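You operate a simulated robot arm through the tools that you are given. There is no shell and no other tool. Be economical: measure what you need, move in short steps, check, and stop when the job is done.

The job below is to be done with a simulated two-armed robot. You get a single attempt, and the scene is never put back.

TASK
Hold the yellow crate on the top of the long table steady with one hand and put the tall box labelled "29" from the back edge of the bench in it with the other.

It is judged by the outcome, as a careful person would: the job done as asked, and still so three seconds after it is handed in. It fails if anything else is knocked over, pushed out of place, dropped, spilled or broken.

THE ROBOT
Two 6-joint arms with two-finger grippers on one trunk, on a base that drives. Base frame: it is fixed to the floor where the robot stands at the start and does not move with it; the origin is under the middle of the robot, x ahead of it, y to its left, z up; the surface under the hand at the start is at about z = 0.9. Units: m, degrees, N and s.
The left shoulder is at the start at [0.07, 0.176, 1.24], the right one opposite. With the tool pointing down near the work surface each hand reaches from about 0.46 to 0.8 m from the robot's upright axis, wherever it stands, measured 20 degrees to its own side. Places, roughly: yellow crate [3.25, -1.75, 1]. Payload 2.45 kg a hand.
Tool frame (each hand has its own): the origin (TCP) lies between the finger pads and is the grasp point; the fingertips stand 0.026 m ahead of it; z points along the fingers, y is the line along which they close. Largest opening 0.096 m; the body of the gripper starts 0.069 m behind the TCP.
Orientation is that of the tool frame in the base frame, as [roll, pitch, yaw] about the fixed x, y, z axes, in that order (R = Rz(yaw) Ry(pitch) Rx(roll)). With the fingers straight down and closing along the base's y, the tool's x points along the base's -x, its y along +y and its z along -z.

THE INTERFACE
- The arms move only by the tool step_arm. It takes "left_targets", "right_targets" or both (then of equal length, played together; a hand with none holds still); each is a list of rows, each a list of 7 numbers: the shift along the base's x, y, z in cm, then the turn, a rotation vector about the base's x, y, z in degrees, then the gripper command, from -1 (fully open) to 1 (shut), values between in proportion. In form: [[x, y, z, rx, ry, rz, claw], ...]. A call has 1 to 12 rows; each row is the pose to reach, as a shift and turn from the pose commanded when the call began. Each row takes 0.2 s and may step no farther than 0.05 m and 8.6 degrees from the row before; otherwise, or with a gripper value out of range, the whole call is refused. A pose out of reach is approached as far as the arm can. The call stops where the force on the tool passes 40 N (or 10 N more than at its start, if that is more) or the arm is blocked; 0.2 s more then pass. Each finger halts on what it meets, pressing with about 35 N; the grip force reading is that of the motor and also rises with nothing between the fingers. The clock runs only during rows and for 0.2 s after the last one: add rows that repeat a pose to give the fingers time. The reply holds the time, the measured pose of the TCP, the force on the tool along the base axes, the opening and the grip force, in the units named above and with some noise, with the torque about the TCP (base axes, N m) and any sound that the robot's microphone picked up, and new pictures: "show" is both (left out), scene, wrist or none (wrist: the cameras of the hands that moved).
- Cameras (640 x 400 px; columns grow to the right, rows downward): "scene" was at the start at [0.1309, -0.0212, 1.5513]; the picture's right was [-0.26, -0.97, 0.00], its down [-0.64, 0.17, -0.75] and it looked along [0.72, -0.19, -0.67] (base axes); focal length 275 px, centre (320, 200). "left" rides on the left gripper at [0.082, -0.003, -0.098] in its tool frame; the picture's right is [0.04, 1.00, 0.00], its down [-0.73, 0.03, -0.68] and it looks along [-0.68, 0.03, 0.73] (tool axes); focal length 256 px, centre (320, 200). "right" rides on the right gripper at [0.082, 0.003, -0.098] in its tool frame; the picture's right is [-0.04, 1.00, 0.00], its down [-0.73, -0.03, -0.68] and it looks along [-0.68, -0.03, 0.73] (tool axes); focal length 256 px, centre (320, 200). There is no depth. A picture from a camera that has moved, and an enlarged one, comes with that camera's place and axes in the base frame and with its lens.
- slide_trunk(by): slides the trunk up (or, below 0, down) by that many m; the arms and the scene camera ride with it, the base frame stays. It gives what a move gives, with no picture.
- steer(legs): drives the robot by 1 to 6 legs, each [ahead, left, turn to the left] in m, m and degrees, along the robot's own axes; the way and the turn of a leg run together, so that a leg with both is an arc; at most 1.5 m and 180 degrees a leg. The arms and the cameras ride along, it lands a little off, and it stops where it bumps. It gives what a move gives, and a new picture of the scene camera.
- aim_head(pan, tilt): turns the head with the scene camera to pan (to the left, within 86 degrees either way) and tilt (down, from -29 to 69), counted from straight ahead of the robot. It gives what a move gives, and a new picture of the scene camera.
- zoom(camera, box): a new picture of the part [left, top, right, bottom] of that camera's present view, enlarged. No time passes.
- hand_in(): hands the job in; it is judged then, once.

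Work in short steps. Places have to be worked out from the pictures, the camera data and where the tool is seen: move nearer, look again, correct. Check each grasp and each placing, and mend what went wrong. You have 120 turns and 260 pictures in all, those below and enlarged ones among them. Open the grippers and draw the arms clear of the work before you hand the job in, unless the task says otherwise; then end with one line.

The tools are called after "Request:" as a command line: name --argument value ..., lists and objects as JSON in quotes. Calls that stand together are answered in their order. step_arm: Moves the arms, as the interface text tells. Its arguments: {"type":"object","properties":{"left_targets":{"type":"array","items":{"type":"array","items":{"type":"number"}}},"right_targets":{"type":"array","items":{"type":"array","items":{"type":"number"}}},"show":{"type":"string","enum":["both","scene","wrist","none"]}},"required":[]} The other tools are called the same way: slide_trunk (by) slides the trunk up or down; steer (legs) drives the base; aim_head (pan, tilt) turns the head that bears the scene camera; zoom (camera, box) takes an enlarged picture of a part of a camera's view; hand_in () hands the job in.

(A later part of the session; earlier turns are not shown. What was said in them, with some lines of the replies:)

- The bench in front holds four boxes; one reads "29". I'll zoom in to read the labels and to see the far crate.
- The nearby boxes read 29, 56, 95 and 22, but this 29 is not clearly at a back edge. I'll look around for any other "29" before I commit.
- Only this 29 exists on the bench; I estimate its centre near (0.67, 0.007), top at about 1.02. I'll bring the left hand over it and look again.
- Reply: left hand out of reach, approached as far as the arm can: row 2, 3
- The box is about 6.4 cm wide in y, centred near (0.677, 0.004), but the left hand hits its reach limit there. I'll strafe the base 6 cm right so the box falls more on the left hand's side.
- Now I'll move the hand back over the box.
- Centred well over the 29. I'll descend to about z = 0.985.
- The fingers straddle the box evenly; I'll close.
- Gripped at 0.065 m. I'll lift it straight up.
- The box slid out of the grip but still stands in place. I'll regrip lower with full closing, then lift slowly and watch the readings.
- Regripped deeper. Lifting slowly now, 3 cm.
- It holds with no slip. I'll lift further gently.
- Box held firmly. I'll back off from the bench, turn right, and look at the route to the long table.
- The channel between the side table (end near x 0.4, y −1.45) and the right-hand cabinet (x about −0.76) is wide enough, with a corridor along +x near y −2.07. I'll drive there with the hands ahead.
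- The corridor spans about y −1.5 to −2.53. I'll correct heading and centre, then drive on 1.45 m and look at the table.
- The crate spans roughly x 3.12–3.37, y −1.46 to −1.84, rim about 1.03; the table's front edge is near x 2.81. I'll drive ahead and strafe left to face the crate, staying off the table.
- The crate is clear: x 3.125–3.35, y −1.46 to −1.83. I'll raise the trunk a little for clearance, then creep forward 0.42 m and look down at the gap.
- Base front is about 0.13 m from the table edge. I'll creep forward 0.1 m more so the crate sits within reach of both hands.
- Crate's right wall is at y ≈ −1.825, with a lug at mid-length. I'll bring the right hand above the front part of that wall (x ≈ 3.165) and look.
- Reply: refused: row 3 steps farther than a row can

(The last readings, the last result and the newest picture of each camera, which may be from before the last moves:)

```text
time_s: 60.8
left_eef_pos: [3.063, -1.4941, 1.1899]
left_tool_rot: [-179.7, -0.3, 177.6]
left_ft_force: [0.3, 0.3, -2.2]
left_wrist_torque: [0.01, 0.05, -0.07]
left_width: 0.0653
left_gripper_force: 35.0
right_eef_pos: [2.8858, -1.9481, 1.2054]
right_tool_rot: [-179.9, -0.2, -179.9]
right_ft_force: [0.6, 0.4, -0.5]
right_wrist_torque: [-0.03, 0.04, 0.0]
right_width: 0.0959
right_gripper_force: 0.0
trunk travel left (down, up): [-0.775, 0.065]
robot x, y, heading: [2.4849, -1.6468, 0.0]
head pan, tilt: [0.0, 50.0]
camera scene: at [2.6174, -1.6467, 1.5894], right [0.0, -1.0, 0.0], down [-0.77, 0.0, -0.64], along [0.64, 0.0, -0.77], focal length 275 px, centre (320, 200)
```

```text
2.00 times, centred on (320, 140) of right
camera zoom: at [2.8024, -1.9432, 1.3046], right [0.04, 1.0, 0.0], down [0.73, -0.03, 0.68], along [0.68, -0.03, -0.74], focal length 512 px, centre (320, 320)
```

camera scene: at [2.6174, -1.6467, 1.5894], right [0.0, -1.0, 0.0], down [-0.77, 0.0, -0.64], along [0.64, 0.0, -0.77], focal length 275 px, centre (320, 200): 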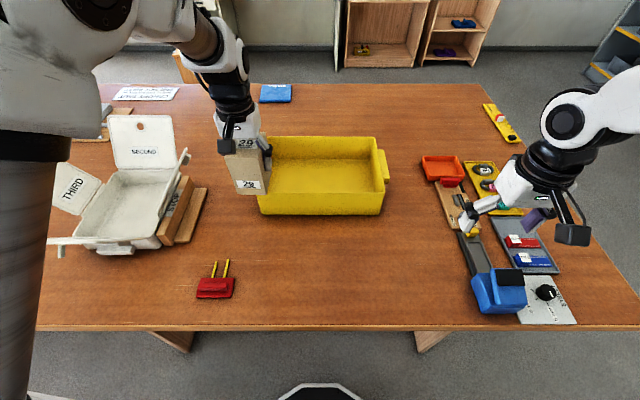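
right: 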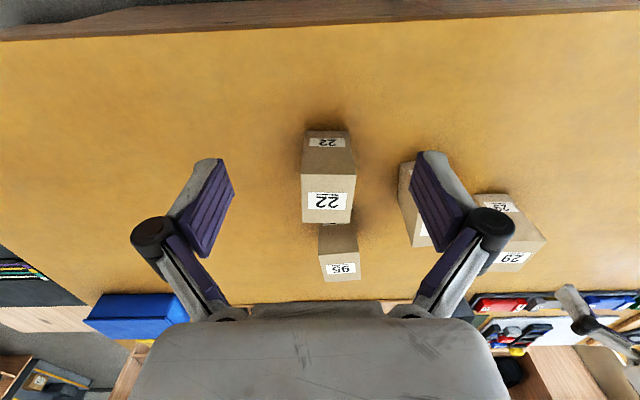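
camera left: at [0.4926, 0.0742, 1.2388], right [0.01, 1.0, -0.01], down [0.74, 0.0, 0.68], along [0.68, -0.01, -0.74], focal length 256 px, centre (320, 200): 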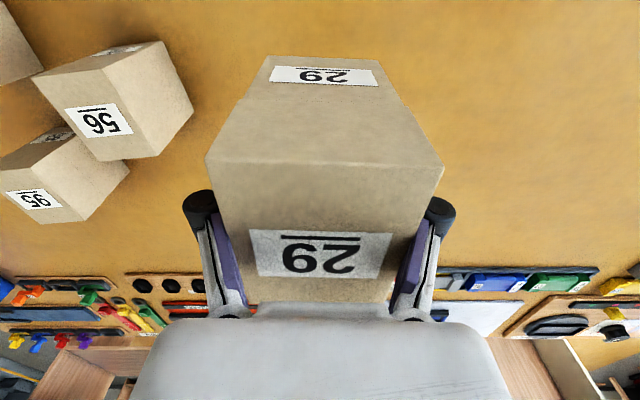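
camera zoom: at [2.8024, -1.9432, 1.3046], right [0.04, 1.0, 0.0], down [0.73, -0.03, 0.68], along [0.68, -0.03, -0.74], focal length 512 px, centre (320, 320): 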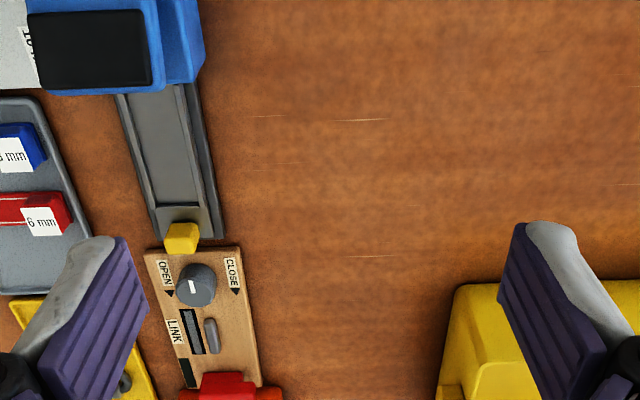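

A row was slightly too long; same move with shorter rows.

Request:
step_arm --right_targets '[[4, 1.8, 0, 0, 0, 0, -1], [8, 3.6, 0, 0, 0, 0, -1], [12, 5.4, -1, 0, 0, 0, -1], [16, 7.2, -2.5, 0, 0, 0, -1], [20, 9, -4, 0, 0, 0, -1], [23.5, 10.8, -5.5, 0, 0, 0, -1], [27, 12.3, -7, 0, 0, 0, -1], [27, 12.3, -7, 0, 0, 0, -1]]'

Request:
zoom --camera "right" --box '[160, 40, 480, 240]'

```text
time_s: 62.6
left_eef_pos: [3.0617, -1.4959, 1.1911]
left_tool_rot: [-179.7, -0.2, 177.4]
left_ft_force: [-0.7, 0.0, -2.0]
left_wrist_torque: [0.0, 0.01, 0.03]
left_width: 0.0654
left_gripper_force: 34.8
right_eef_pos: [3.1539, -1.8206, 1.134]
right_tool_rot: [-179.9, 0.0, -179.8]
right_ft_force: [-0.3, 0.1, -0.7]
right_wrist_torque: [0.0, -0.03, 0.03]
right_width: 0.0961
right_gripper_force: 0.0
trunk travel left (down, up): [-0.775, 0.065]
robot x, y, heading: [2.4883, -1.6488, -0.1]
head pan, tilt: [0.0, 50.0]
camera scene: at [2.6147, -1.6467, 1.5897], right [0.0, -1.0, 0.0], down [-0.77, 0.0, -0.64], along [0.64, 0.0, -0.77], focal length 275 px, centre (320, 200)
camera right: at [3.0718, -1.8176, 1.2327], right [0.04, 1.0, 0.0], down [0.73, -0.03, 0.68], along [0.68, -0.03, -0.73], focal length 256 px, centre (320, 200)
```

scene: 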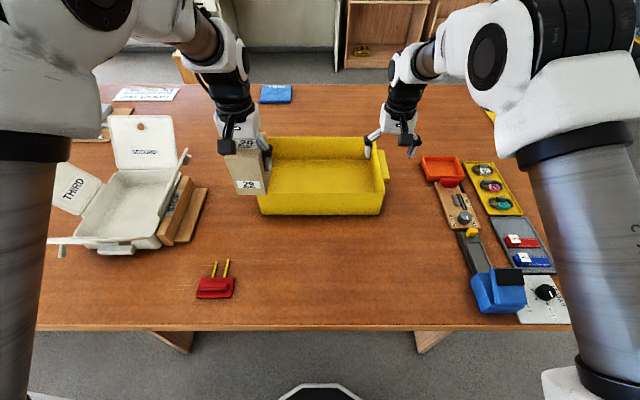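
right: 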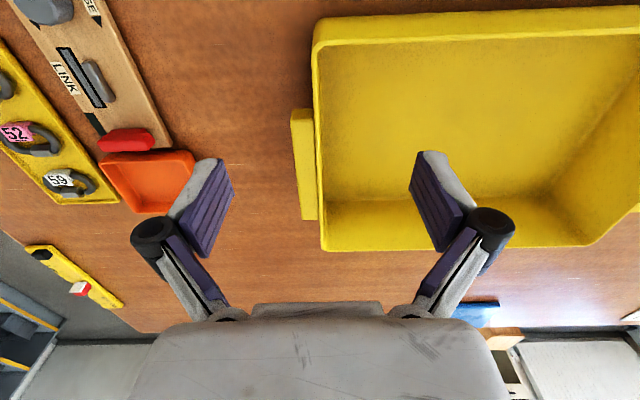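

```text
2.00 times, centred on (320, 140) of right
camera zoom: at [3.0718, -1.8176, 1.2327], right [0.04, 1.0, 0.0], down [0.73, -0.03, 0.68], along [0.68, -0.03, -0.73], focal length 512 px, centre (320, 320)
```

zoom: 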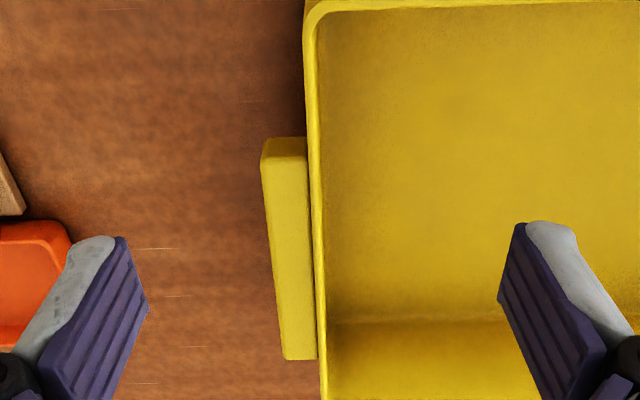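

The lug runs x ≈ 3.16–3.31 outside the wall; wall plus lug spans y ≈ −1.855 to −1.82. I'll straddle both at x ≈ 3.20 and lower so the TCP is near the rim.

Request:
step_arm --right_targets '[[3, -1.2, -2, 0, 0, 0, -1], [4.6, -1.7, -5.5, 0, 0, 0, -1], [4.6, -1.7, -9, 0, 0, 0, -1], [4.6, -1.7, -9, 0, 0, 0, -1]]'

```text
time_s: 63.6
left_eef_pos: [3.0614, -1.4949, 1.1911]
left_tool_rot: [-179.7, -0.2, 177.5]
left_ft_force: [-0.1, 0.1, -2.2]
left_wrist_torque: [-0.02, 0.0, -0.02]
left_width: 0.0653
left_gripper_force: 34.5
right_eef_pos: [3.199, -1.838, 1.0448]
right_tool_rot: [180.0, 0.0, -179.9]
right_ft_force: [-0.8, 0.2, 0.1]
right_wrist_torque: [0.07, 0.02, -0.01]
right_width: 0.0958
right_gripper_force: 0.0
trunk travel left (down, up): [-0.775, 0.065]
robot x, y, heading: [2.4838, -1.6449, 0.2]
head pan, tilt: [0.0, 50.0]
camera scene: at [2.6155, -1.6467, 1.5896], right [0.0, -1.0, 0.0], down [-0.77, 0.0, -0.64], along [0.64, 0.0, -0.77], focal length 275 px, centre (320, 200)
camera right: at [3.1165, -1.8347, 1.1435], right [0.04, 1.0, 0.0], down [0.73, -0.03, 0.68], along [0.68, -0.03, -0.73], focal length 256 px, centre (320, 200)
```

scene: 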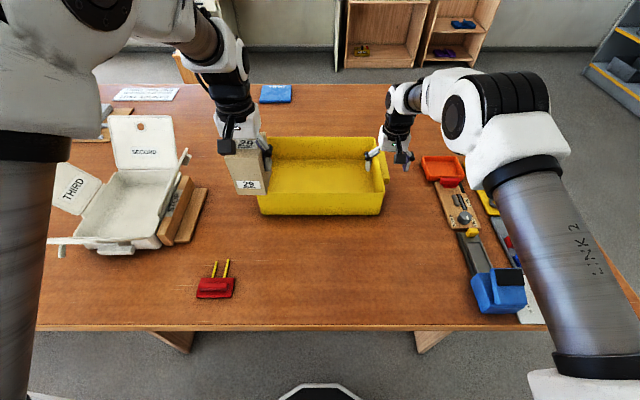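
right: 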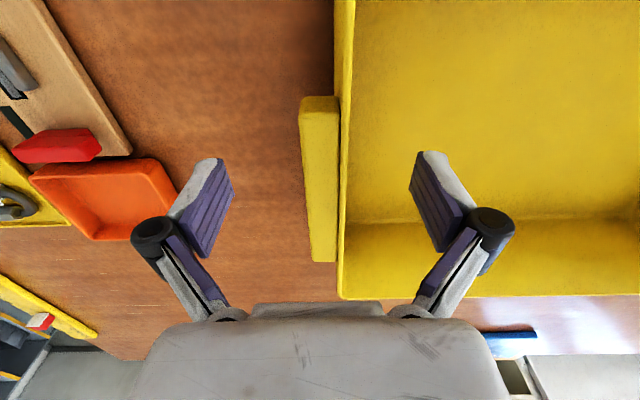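

The wall plus lug is centred between the fingers. I'll lower 3.5 cm and close.

Request:
step_arm --right_targets '[[0, 0, -2, 0, 0, 0, -1], [0, 0, -3.5, 0, 0, 0, -1], [0, 0, -3.5, 0, 0, 0, -0.5], [0, 0, -3.5, 0, 0, 0, 0], [0, 0, -3.5, 0, 0, 0, 0.5], [0, 0, -3.5, 0, 0, 0, 1], [0, 0, -3.5, 0, 0, 0, 1]]'

```text
time_s: 65.2
left_eef_pos: [3.0606, -1.4942, 1.1914]
left_tool_rot: [-179.7, -0.2, 177.6]
left_ft_force: [-0.2, 0.3, -0.3]
left_wrist_torque: [0.02, 0.0, -0.01]
left_width: 0.0655
left_gripper_force: 35.0
right_eef_pos: [3.1996, -1.8398, 1.0123]
right_tool_rot: [-179.9, 0.0, -179.9]
right_ft_force: [0.1, 2.6, 2.0]
right_wrist_torque: [0.3, 0.01, -0.15]
right_width: 0.0253
right_gripper_force: 35.1
trunk travel left (down, up): [-0.775, 0.065]
robot x, y, heading: [2.4871, -1.6443, 0.1]
head pan, tilt: [0.0, 50.0]
camera scene: at [2.615, -1.6462, 1.5897], right [0.0, -1.0, 0.0], down [-0.77, 0.0, -0.64], along [0.64, 0.0, -0.77], focal length 275 px, centre (320, 200)
camera right: at [3.1173, -1.8352, 1.1109], right [0.04, 1.0, 0.0], down [0.73, -0.03, 0.68], along [0.68, -0.03, -0.73], focal length 256 px, centre (320, 200)
```

scene: 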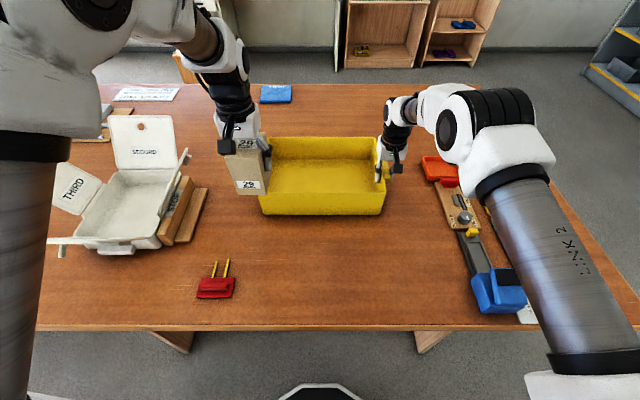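
right: 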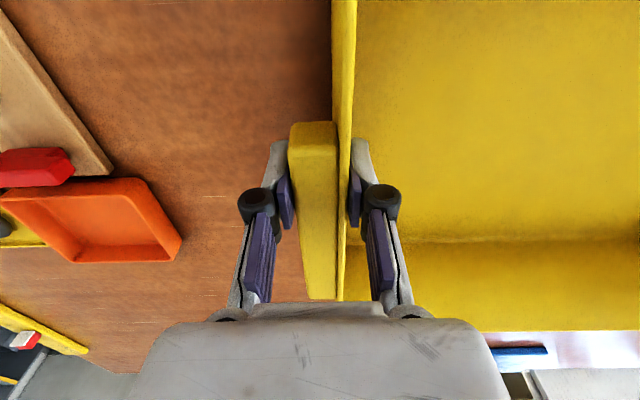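

Crate wall gripped firmly. Now I'll move the box over the crate's left half, well above the rim.

Request:
step_arm --left_targets '[[0, -2.5, 0, 0, 0, 0, 1], [1.5, -5, 0, 0, 0, 0, 1], [4.5, -7, 0, 0, 0, 0, 1], [7.5, -8, 0, 0, 0, 0, 1], [10.5, -8, 0, 0, 0, 0.5, 1], [13, -8, 0, 0, 0, 1, 1], [14.3, -8, 0, 0, 0, 2, 1], [14.3, -8, 0, 0, 0, 2, 1]]'

```text
time_s: 67.0
left_eef_pos: [3.2034, -1.5751, 1.1904]
left_tool_rot: [-179.8, -0.2, 179.5]
left_ft_force: [0.4, 0.0, -1.7]
left_wrist_torque: [0.03, -0.03, 0.0]
left_width: 0.0654
left_gripper_force: 35.1
right_eef_pos: [3.2015, -1.8403, 1.0114]
right_tool_rot: [179.9, -0.1, -179.8]
right_ft_force: [0.8, -2.1, 5.2]
right_wrist_torque: [0.19, 0.34, -0.09]
right_width: 0.0254
right_gripper_force: 35.1
trunk travel left (down, up): [-0.775, 0.065]
robot x, y, heading: [2.4879, -1.6509, -0.1]
head pan, tilt: [0.0, 50.0]
camera scene: at [2.615, -1.647, 1.5897], right [0.0, -1.0, 0.0], down [-0.77, 0.0, -0.64], along [0.64, 0.0, -0.77], focal length 275 px, centre (320, 200)
camera left: at [3.1232, -1.5771, 1.289], right [-0.03, 1.0, 0.0], down [0.74, 0.03, 0.68], along [0.68, 0.02, -0.74], focal length 256 px, centre (320, 200)
```

scene: 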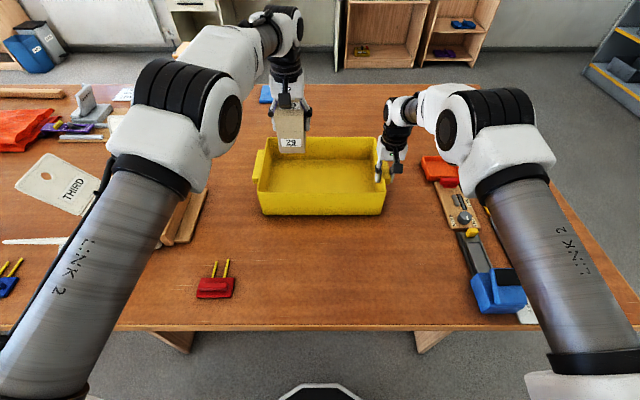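
left: 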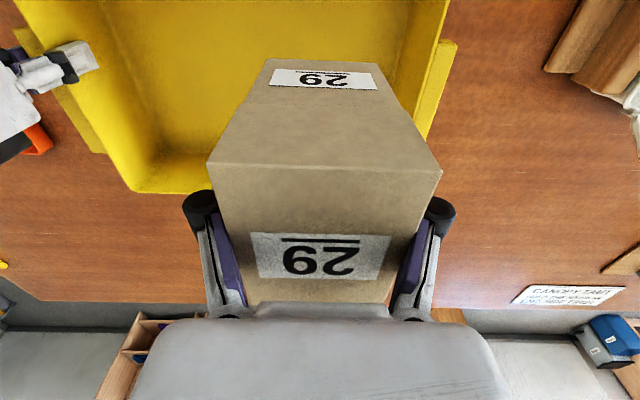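

The box is over the crate's interior. I'll descend most of the way and check.

Request:
step_arm --left_targets '[[0, 0, -3, 0, 0, 0, 1], [0, 0, -6, 0, 0, 0, 1], [0, 0, -9, 0, 0, 0, 1], [0, 0, -11.5, 0, 0, 0, 1], [0, 0, -14, 0, 0, 0, 1], [0, 0, -16, 0, 0, 0, 1], [0, 0, -17, 0, 0, 0, 1]]'

```text
time_s: 68.6
left_eef_pos: [3.2053, -1.5754, 1.0207]
left_tool_rot: [-179.6, -0.2, 179.5]
left_ft_force: [0.0, 0.8, -1.1]
left_wrist_torque: [0.01, -0.01, 0.01]
left_width: 0.0653
left_gripper_force: 35.3
right_eef_pos: [3.1996, -1.8389, 1.0124]
right_tool_rot: [180.0, 0.1, -179.8]
right_ft_force: [0.2, -2.1, 3.8]
right_wrist_torque: [0.21, 0.05, -0.14]
right_width: 0.0252
right_gripper_force: 34.6
trunk travel left (down, up): [-0.775, 0.065]
robot x, y, heading: [2.4836, -1.6445, 0.1]
head pan, tilt: [0.0, 50.0]
camera scene: at [2.6148, -1.647, 1.5897], right [0.0, -1.0, 0.0], down [-0.77, 0.0, -0.64], along [0.64, 0.0, -0.77], focal length 275 px, centre (320, 200)
camera left: at [3.1234, -1.5767, 1.1186], right [-0.03, 1.0, 0.0], down [0.74, 0.03, 0.68], along [0.68, 0.02, -0.74], focal length 256 px, centre (320, 200)
```

scene: 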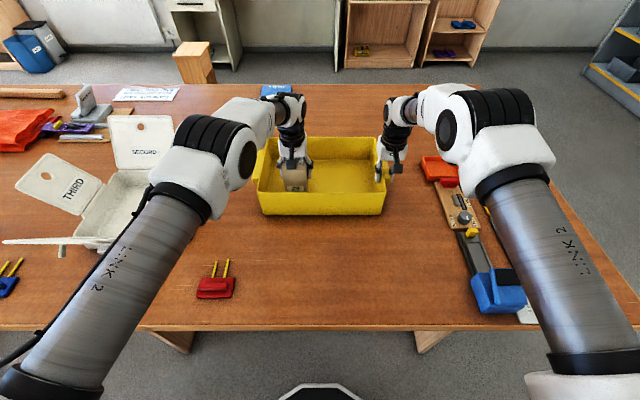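
left: 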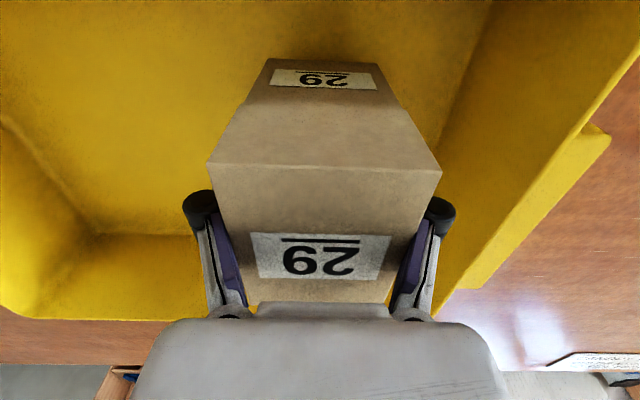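

The box is inside the walls with no contact. I'll lower the last 2 cm gently until it touches.

Request:
step_arm --left_targets '[[0, 0, -0.6, 0, 0, 0, 1], [0, 0, -1.2, 0, 0, 0, 1], [0, 0, -1.7, 0, 0, 0, 1], [0, 0, -2.1, 0, 0, 0, 1]]' --show "scene"

```text
time_s: 69.6
left_eef_pos: [3.2023, -1.5743, 0.9994]
left_tool_rot: [-179.7, -0.1, 179.5]
left_ft_force: [-0.4, -1.4, -2.0]
left_wrist_torque: [0.02, 0.0, 0.0]
left_width: 0.0655
left_gripper_force: 35.1
right_eef_pos: [3.1995, -1.8393, 1.012]
right_tool_rot: [179.9, 0.0, -179.9]
right_ft_force: [1.0, -1.2, 4.2]
right_wrist_torque: [0.2, -0.01, -0.15]
right_width: 0.0254
right_gripper_force: 35.3
trunk travel left (down, up): [-0.775, 0.065]
robot x, y, heading: [2.487, -1.6477, 0.2]
head pan, tilt: [0.0, 50.0]
camera scene: at [2.6148, -1.6469, 1.5897], right [0.0, -1.0, 0.0], down [-0.77, 0.0, -0.64], along [0.64, 0.0, -0.77], focal length 275 px, centre (320, 200)
```

scene: 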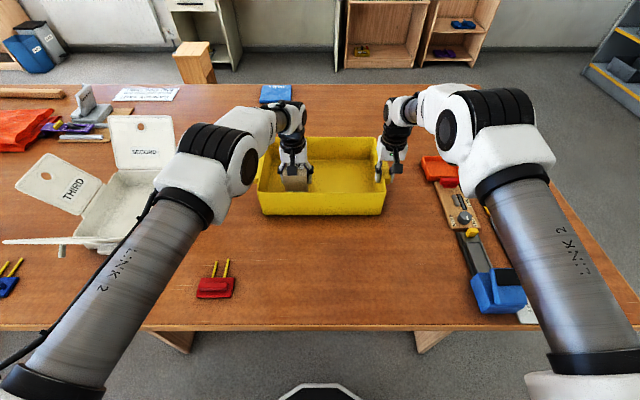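

Still no contact; continuing down in small steps.

Request:
step_arm --left_targets '[[0, 0, -0.4, 0, 0, 0, 1], [0, 0, -0.8, 0, 0, 0, 1], [0, 0, -1.2, 0, 0, 0, 1], [0, 0, -1.2, 0, 0, 0, 1]]' --show "none"

```text
time_s: 70.5
left_eef_pos: [3.2053, -1.575, 0.9945]
left_tool_rot: [-179.7, 0.5, 179.4]
left_ft_force: [-4.2, 0.2, 13.8]
left_wrist_torque: [0.49, 0.4, 0.16]
left_width: 0.0657
left_gripper_force: 35.2
right_eef_pos: [3.1981, -1.841, 1.0123]
right_tool_rot: [179.9, 0.0, -179.9]
right_ft_force: [3.6, -3.1, 0.6]
right_wrist_torque: [0.2, 0.84, -0.22]
right_width: 0.0254
right_gripper_force: 35.2
trunk travel left (down, up): [-0.775, 0.065]
robot x, y, heading: [2.4884, -1.6487, 0.1]
head pan, tilt: [0.0, 50.0]
stopped in row 4 (left hand): the force on the tool passed its limit at 42 N (the readings are from after the stop); the commanded pose is now the measured one
```

Box is on the crate floor (contact at z 0.9945). I'll ease up 1 mm and open the left fingers.

Request:
step_arm --left_targets '[[0, 0, 0.1, 0, 0, 0, 0.9], [0, 0, 0.1, 0, 0, 0, 0], [0, 0, 0.1, 0, 0, 0, -0.6], [0, 0, 0.1, 0, 0, 0, -0.9], [0, 0, 0.1, 0, 0, 0, -0.9]]' --show "wrist"

```text
time_s: 71.8
left_eef_pos: [3.204, -1.5747, 0.9951]
left_tool_rot: [-179.7, 0.5, 179.4]
left_ft_force: [0.0, -0.1, -0.4]
left_wrist_torque: [0.01, 0.03, -0.03]
left_width: 0.0909
left_gripper_force: 0.1
right_eef_pos: [3.198, -1.8403, 1.0128]
right_tool_rot: [179.9, 0.0, -180.0]
right_ft_force: [-0.7, -4.8, 12.0]
right_wrist_torque: [0.16, 0.33, -0.3]
right_width: 0.0251
right_gripper_force: 34.8
trunk travel left (down, up): [-0.775, 0.065]
robot x, y, heading: [2.4904, -1.6476, -0.1]
head pan, tilt: [0.0, 50.0]
camera left: at [3.1227, -1.5759, 1.0916], right [-0.03, 1.0, -0.01], down [0.73, 0.03, 0.68], along [0.68, 0.02, -0.73], focal length 256 px, centre (320, 200)
```

left: 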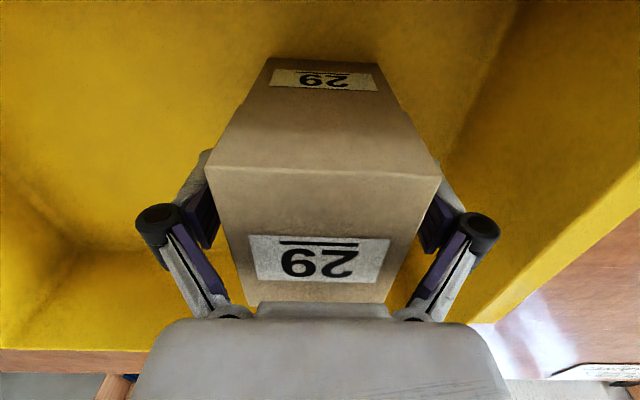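

Fingers are clear of the box on both sides. I'll raise the left hand straight up while the right keeps holding the crate.

Request:
step_arm --left_targets '[[0, 0, 1, 0, 0, 0, -1], [0, 0, 2.5, 0, 0, 0, -1], [0, 0, 5, 0, 0, 0, -1], [0, 0, 8.5, 0, 0, 0, -1], [0, 0, 12.5, 0, 0, 0, -1], [0, 0, 16.5, 0, 0, 0, -1], [0, 0, 20, 0, 0, 0, -1]]'

```text
time_s: 73.3
left_eef_pos: [3.2062, -1.5746, 1.194]
left_tool_rot: [-179.7, 0.4, 179.4]
left_ft_force: [0.6, -0.1, -0.2]
left_wrist_torque: [-0.02, -0.01, 0.01]
left_width: 0.0961
left_gripper_force: 0.1
right_eef_pos: [3.1968, -1.84, 1.0118]
right_tool_rot: [179.9, -0.1, -179.8]
right_ft_force: [2.9, -6.0, 16.0]
right_wrist_torque: [0.2, -0.23, -0.36]
right_width: 0.0254
right_gripper_force: 34.9
trunk travel left (down, up): [-0.775, 0.065]
robot x, y, heading: [2.4893, -1.6491, 0.3]
head pan, tilt: [0.0, 50.0]
camera scene: at [2.6128, -1.6474, 1.5899], right [0.0, -1.0, 0.0], down [-0.77, 0.0, -0.64], along [0.64, 0.0, -0.77], focal length 275 px, centre (320, 200)
camera left: at [3.1251, -1.5775, 1.2924], right [-0.03, 1.0, -0.01], down [0.73, 0.03, 0.68], along [0.68, 0.02, -0.73], focal length 256 px, centre (320, 200)
```

scene: 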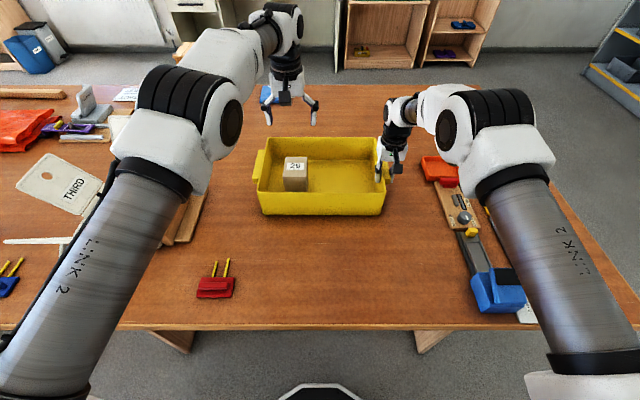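
left: 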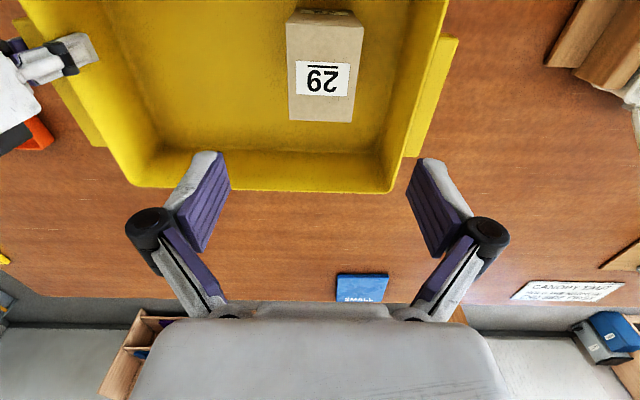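

The 29 stands upright in the crate. Now I'll release the crate with the right hand and rise straight up, while the left draws back along its path in.

Request:
step_arm --right_targets '[[0, 0, 0, 0, 0, 0, 0], [0, 0, 0, 0, 0, 0, -0.6], [0, 0, 0, 0, 0, 0, -1], [0, 0, 0, 0, 0, 0, -1], [0, 0, 2, 0, 0, 0, -1], [0, 0, 5, 0, 0, 0, -1], [0, 0, 9, 0, 0, 0, -1], [0, 0, 13, 0, 0, 0, -1], [0, 0, 17, 0, 0, 0, -1], [0, 0, 19, 0, 0, 0, -1]]' --left_targets '[[0, 0, 0, 0, 0, 0, -1], [-3, 0, 0, 0, 0, 0, -1], [-6.5, 0, 0, 0, 0, 0, -1], [-9.5, 2, 0, 0, 0, 0, -1], [-12.5, 5, 0, 0, 0, 0, -1], [-14, 8, 0, 0, 0, 0, -1], [-16, 8, 0, 0, 0, 0, -1], [-18, 8, 0, 0, 0, 0, -1], [-20, 8, 0, 0, 0, 0, -1], [-20, 8, 0, 0, 0, 0, -1]]'

```text
time_s: 75.5
left_eef_pos: [3.008, -1.4931, 1.1921]
left_tool_rot: [-179.7, 0.3, 179.4]
left_ft_force: [0.4, 0.0, 0.0]
left_wrist_torque: [0.0, -0.03, 0.04]
left_width: 0.0958
left_gripper_force: 0.0
right_eef_pos: [3.1982, -1.8368, 1.2016]
right_tool_rot: [179.9, -0.2, -179.9]
right_ft_force: [0.3, 0.2, 0.3]
right_wrist_torque: [-0.01, 0.0, 0.0]
right_width: 0.0959
right_gripper_force: 0.0
trunk travel left (down, up): [-0.775, 0.065]
robot x, y, heading: [2.489, -1.6451, 0.2]
head pan, tilt: [0.0, 50.0]
camera scene: at [2.6159, -1.6467, 1.5896], right [0.0, -1.0, 0.0], down [-0.77, 0.0, -0.64], along [0.64, 0.0, -0.77], focal length 275 px, centre (320, 200)
camera right: at [3.116, -1.8345, 1.3006], right [0.04, 1.0, 0.0], down [0.74, -0.03, 0.68], along [0.68, -0.03, -0.74], focal length 256 px, centre (320, 200)
camera left: at [2.9271, -1.495, 1.2895], right [-0.03, 1.0, -0.01], down [0.73, 0.03, 0.68], along [0.68, 0.02, -0.73], focal length 256 px, centre (320, 200)
```

scene: 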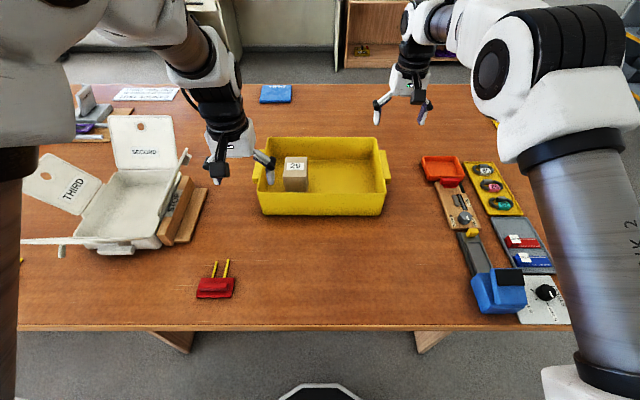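
right: 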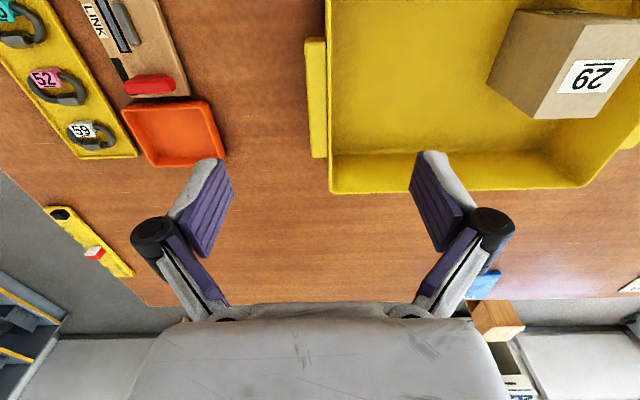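
left: 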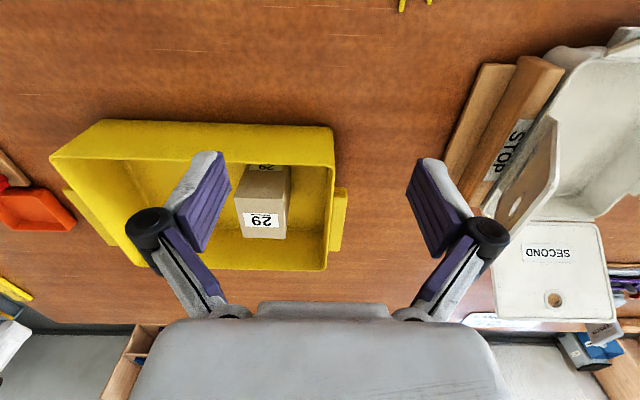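

Everything is in place and the bin beside is undisturbed. I'll draw the right hand back, then back the base away.

Request:
step_arm --right_targets '[[-4, -1, 0, 0, 0, 0, -1], [-8, -2.5, 0, 0, 0, 0, -1], [-12, -4, 0, 0, 0, 0, -1], [-16, -5.5, 0, 0, 0, 0, -1], [-20, -7, 0, 0, 0, 0, -1], [-24, -9, 0, 0, 0, 0, -1], [-28, -11, 0, 0, 0, 0, -1]]' --show "none"

Request:
steer --legs '[[-0.35, 0, 0]]'

```text
time_s: 77.2
left_eef_pos: [3.0062, -1.4946, 1.193]
left_tool_rot: [-179.8, 0.4, 179.6]
left_ft_force: [-0.5, -1.4, 0.7]
left_wrist_torque: [0.03, -0.04, -0.01]
left_width: 0.0958
left_gripper_force: 0.1
right_eef_pos: [2.9187, -1.9486, 1.2033]
right_tool_rot: [179.9, -0.1, -179.8]
right_ft_force: [0.3, -0.2, 0.4]
right_wrist_torque: [0.01, -0.01, -0.01]
right_width: 0.0961
right_gripper_force: 0.1
trunk travel left (down, up): [-0.775, 0.065]
robot x, y, heading: [2.4909, -1.6461, -0.1]
head pan, tilt: [0.0, 50.0]
```

```text
time_s: 79.4
left_eef_pos: [2.6566, -1.4945, 1.192]
left_tool_rot: [-179.7, 0.2, 179.4]
left_ft_force: [-0.1, 0.1, 0.0]
left_wrist_torque: [-0.02, 0.02, -0.03]
left_width: 0.0958
left_gripper_force: 0.0
right_eef_pos: [2.5696, -1.9472, 1.2039]
right_tool_rot: [179.8, -0.3, -179.9]
right_ft_force: [0.5, 0.2, -0.5]
right_wrist_torque: [-0.05, -0.01, 0.01]
right_width: 0.0958
right_gripper_force: 0.1
trunk travel left (down, up): [-0.775, 0.065]
robot x, y, heading: [2.1359, -1.6486, 0.3]
head pan, tilt: [0.0, 50.0]
camera scene: at [2.2644, -1.6475, 1.5895], right [0.0, -1.0, 0.0], down [-0.77, 0.0, -0.64], along [0.64, 0.0, -0.77], focal length 275 px, centre (320, 200)
```

scene: 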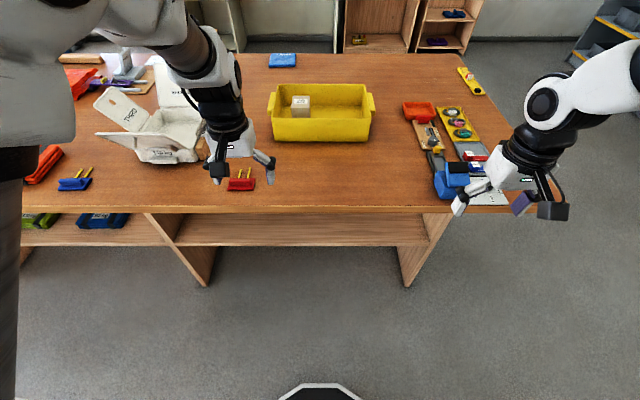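

The box stands in the crate, both hands are open and clear, and nothing else has moved. I'm handing in.

Request:
hand_in

```text
The job is handed in.
```

The tall box labelled "29" now stands upright in the yellow crate on the long table; the right hand held the crate steady while the left lowered it in. The box slipped from my first grip at the bench but stayed standing, and the second grip held. No other object moved in the pictures.
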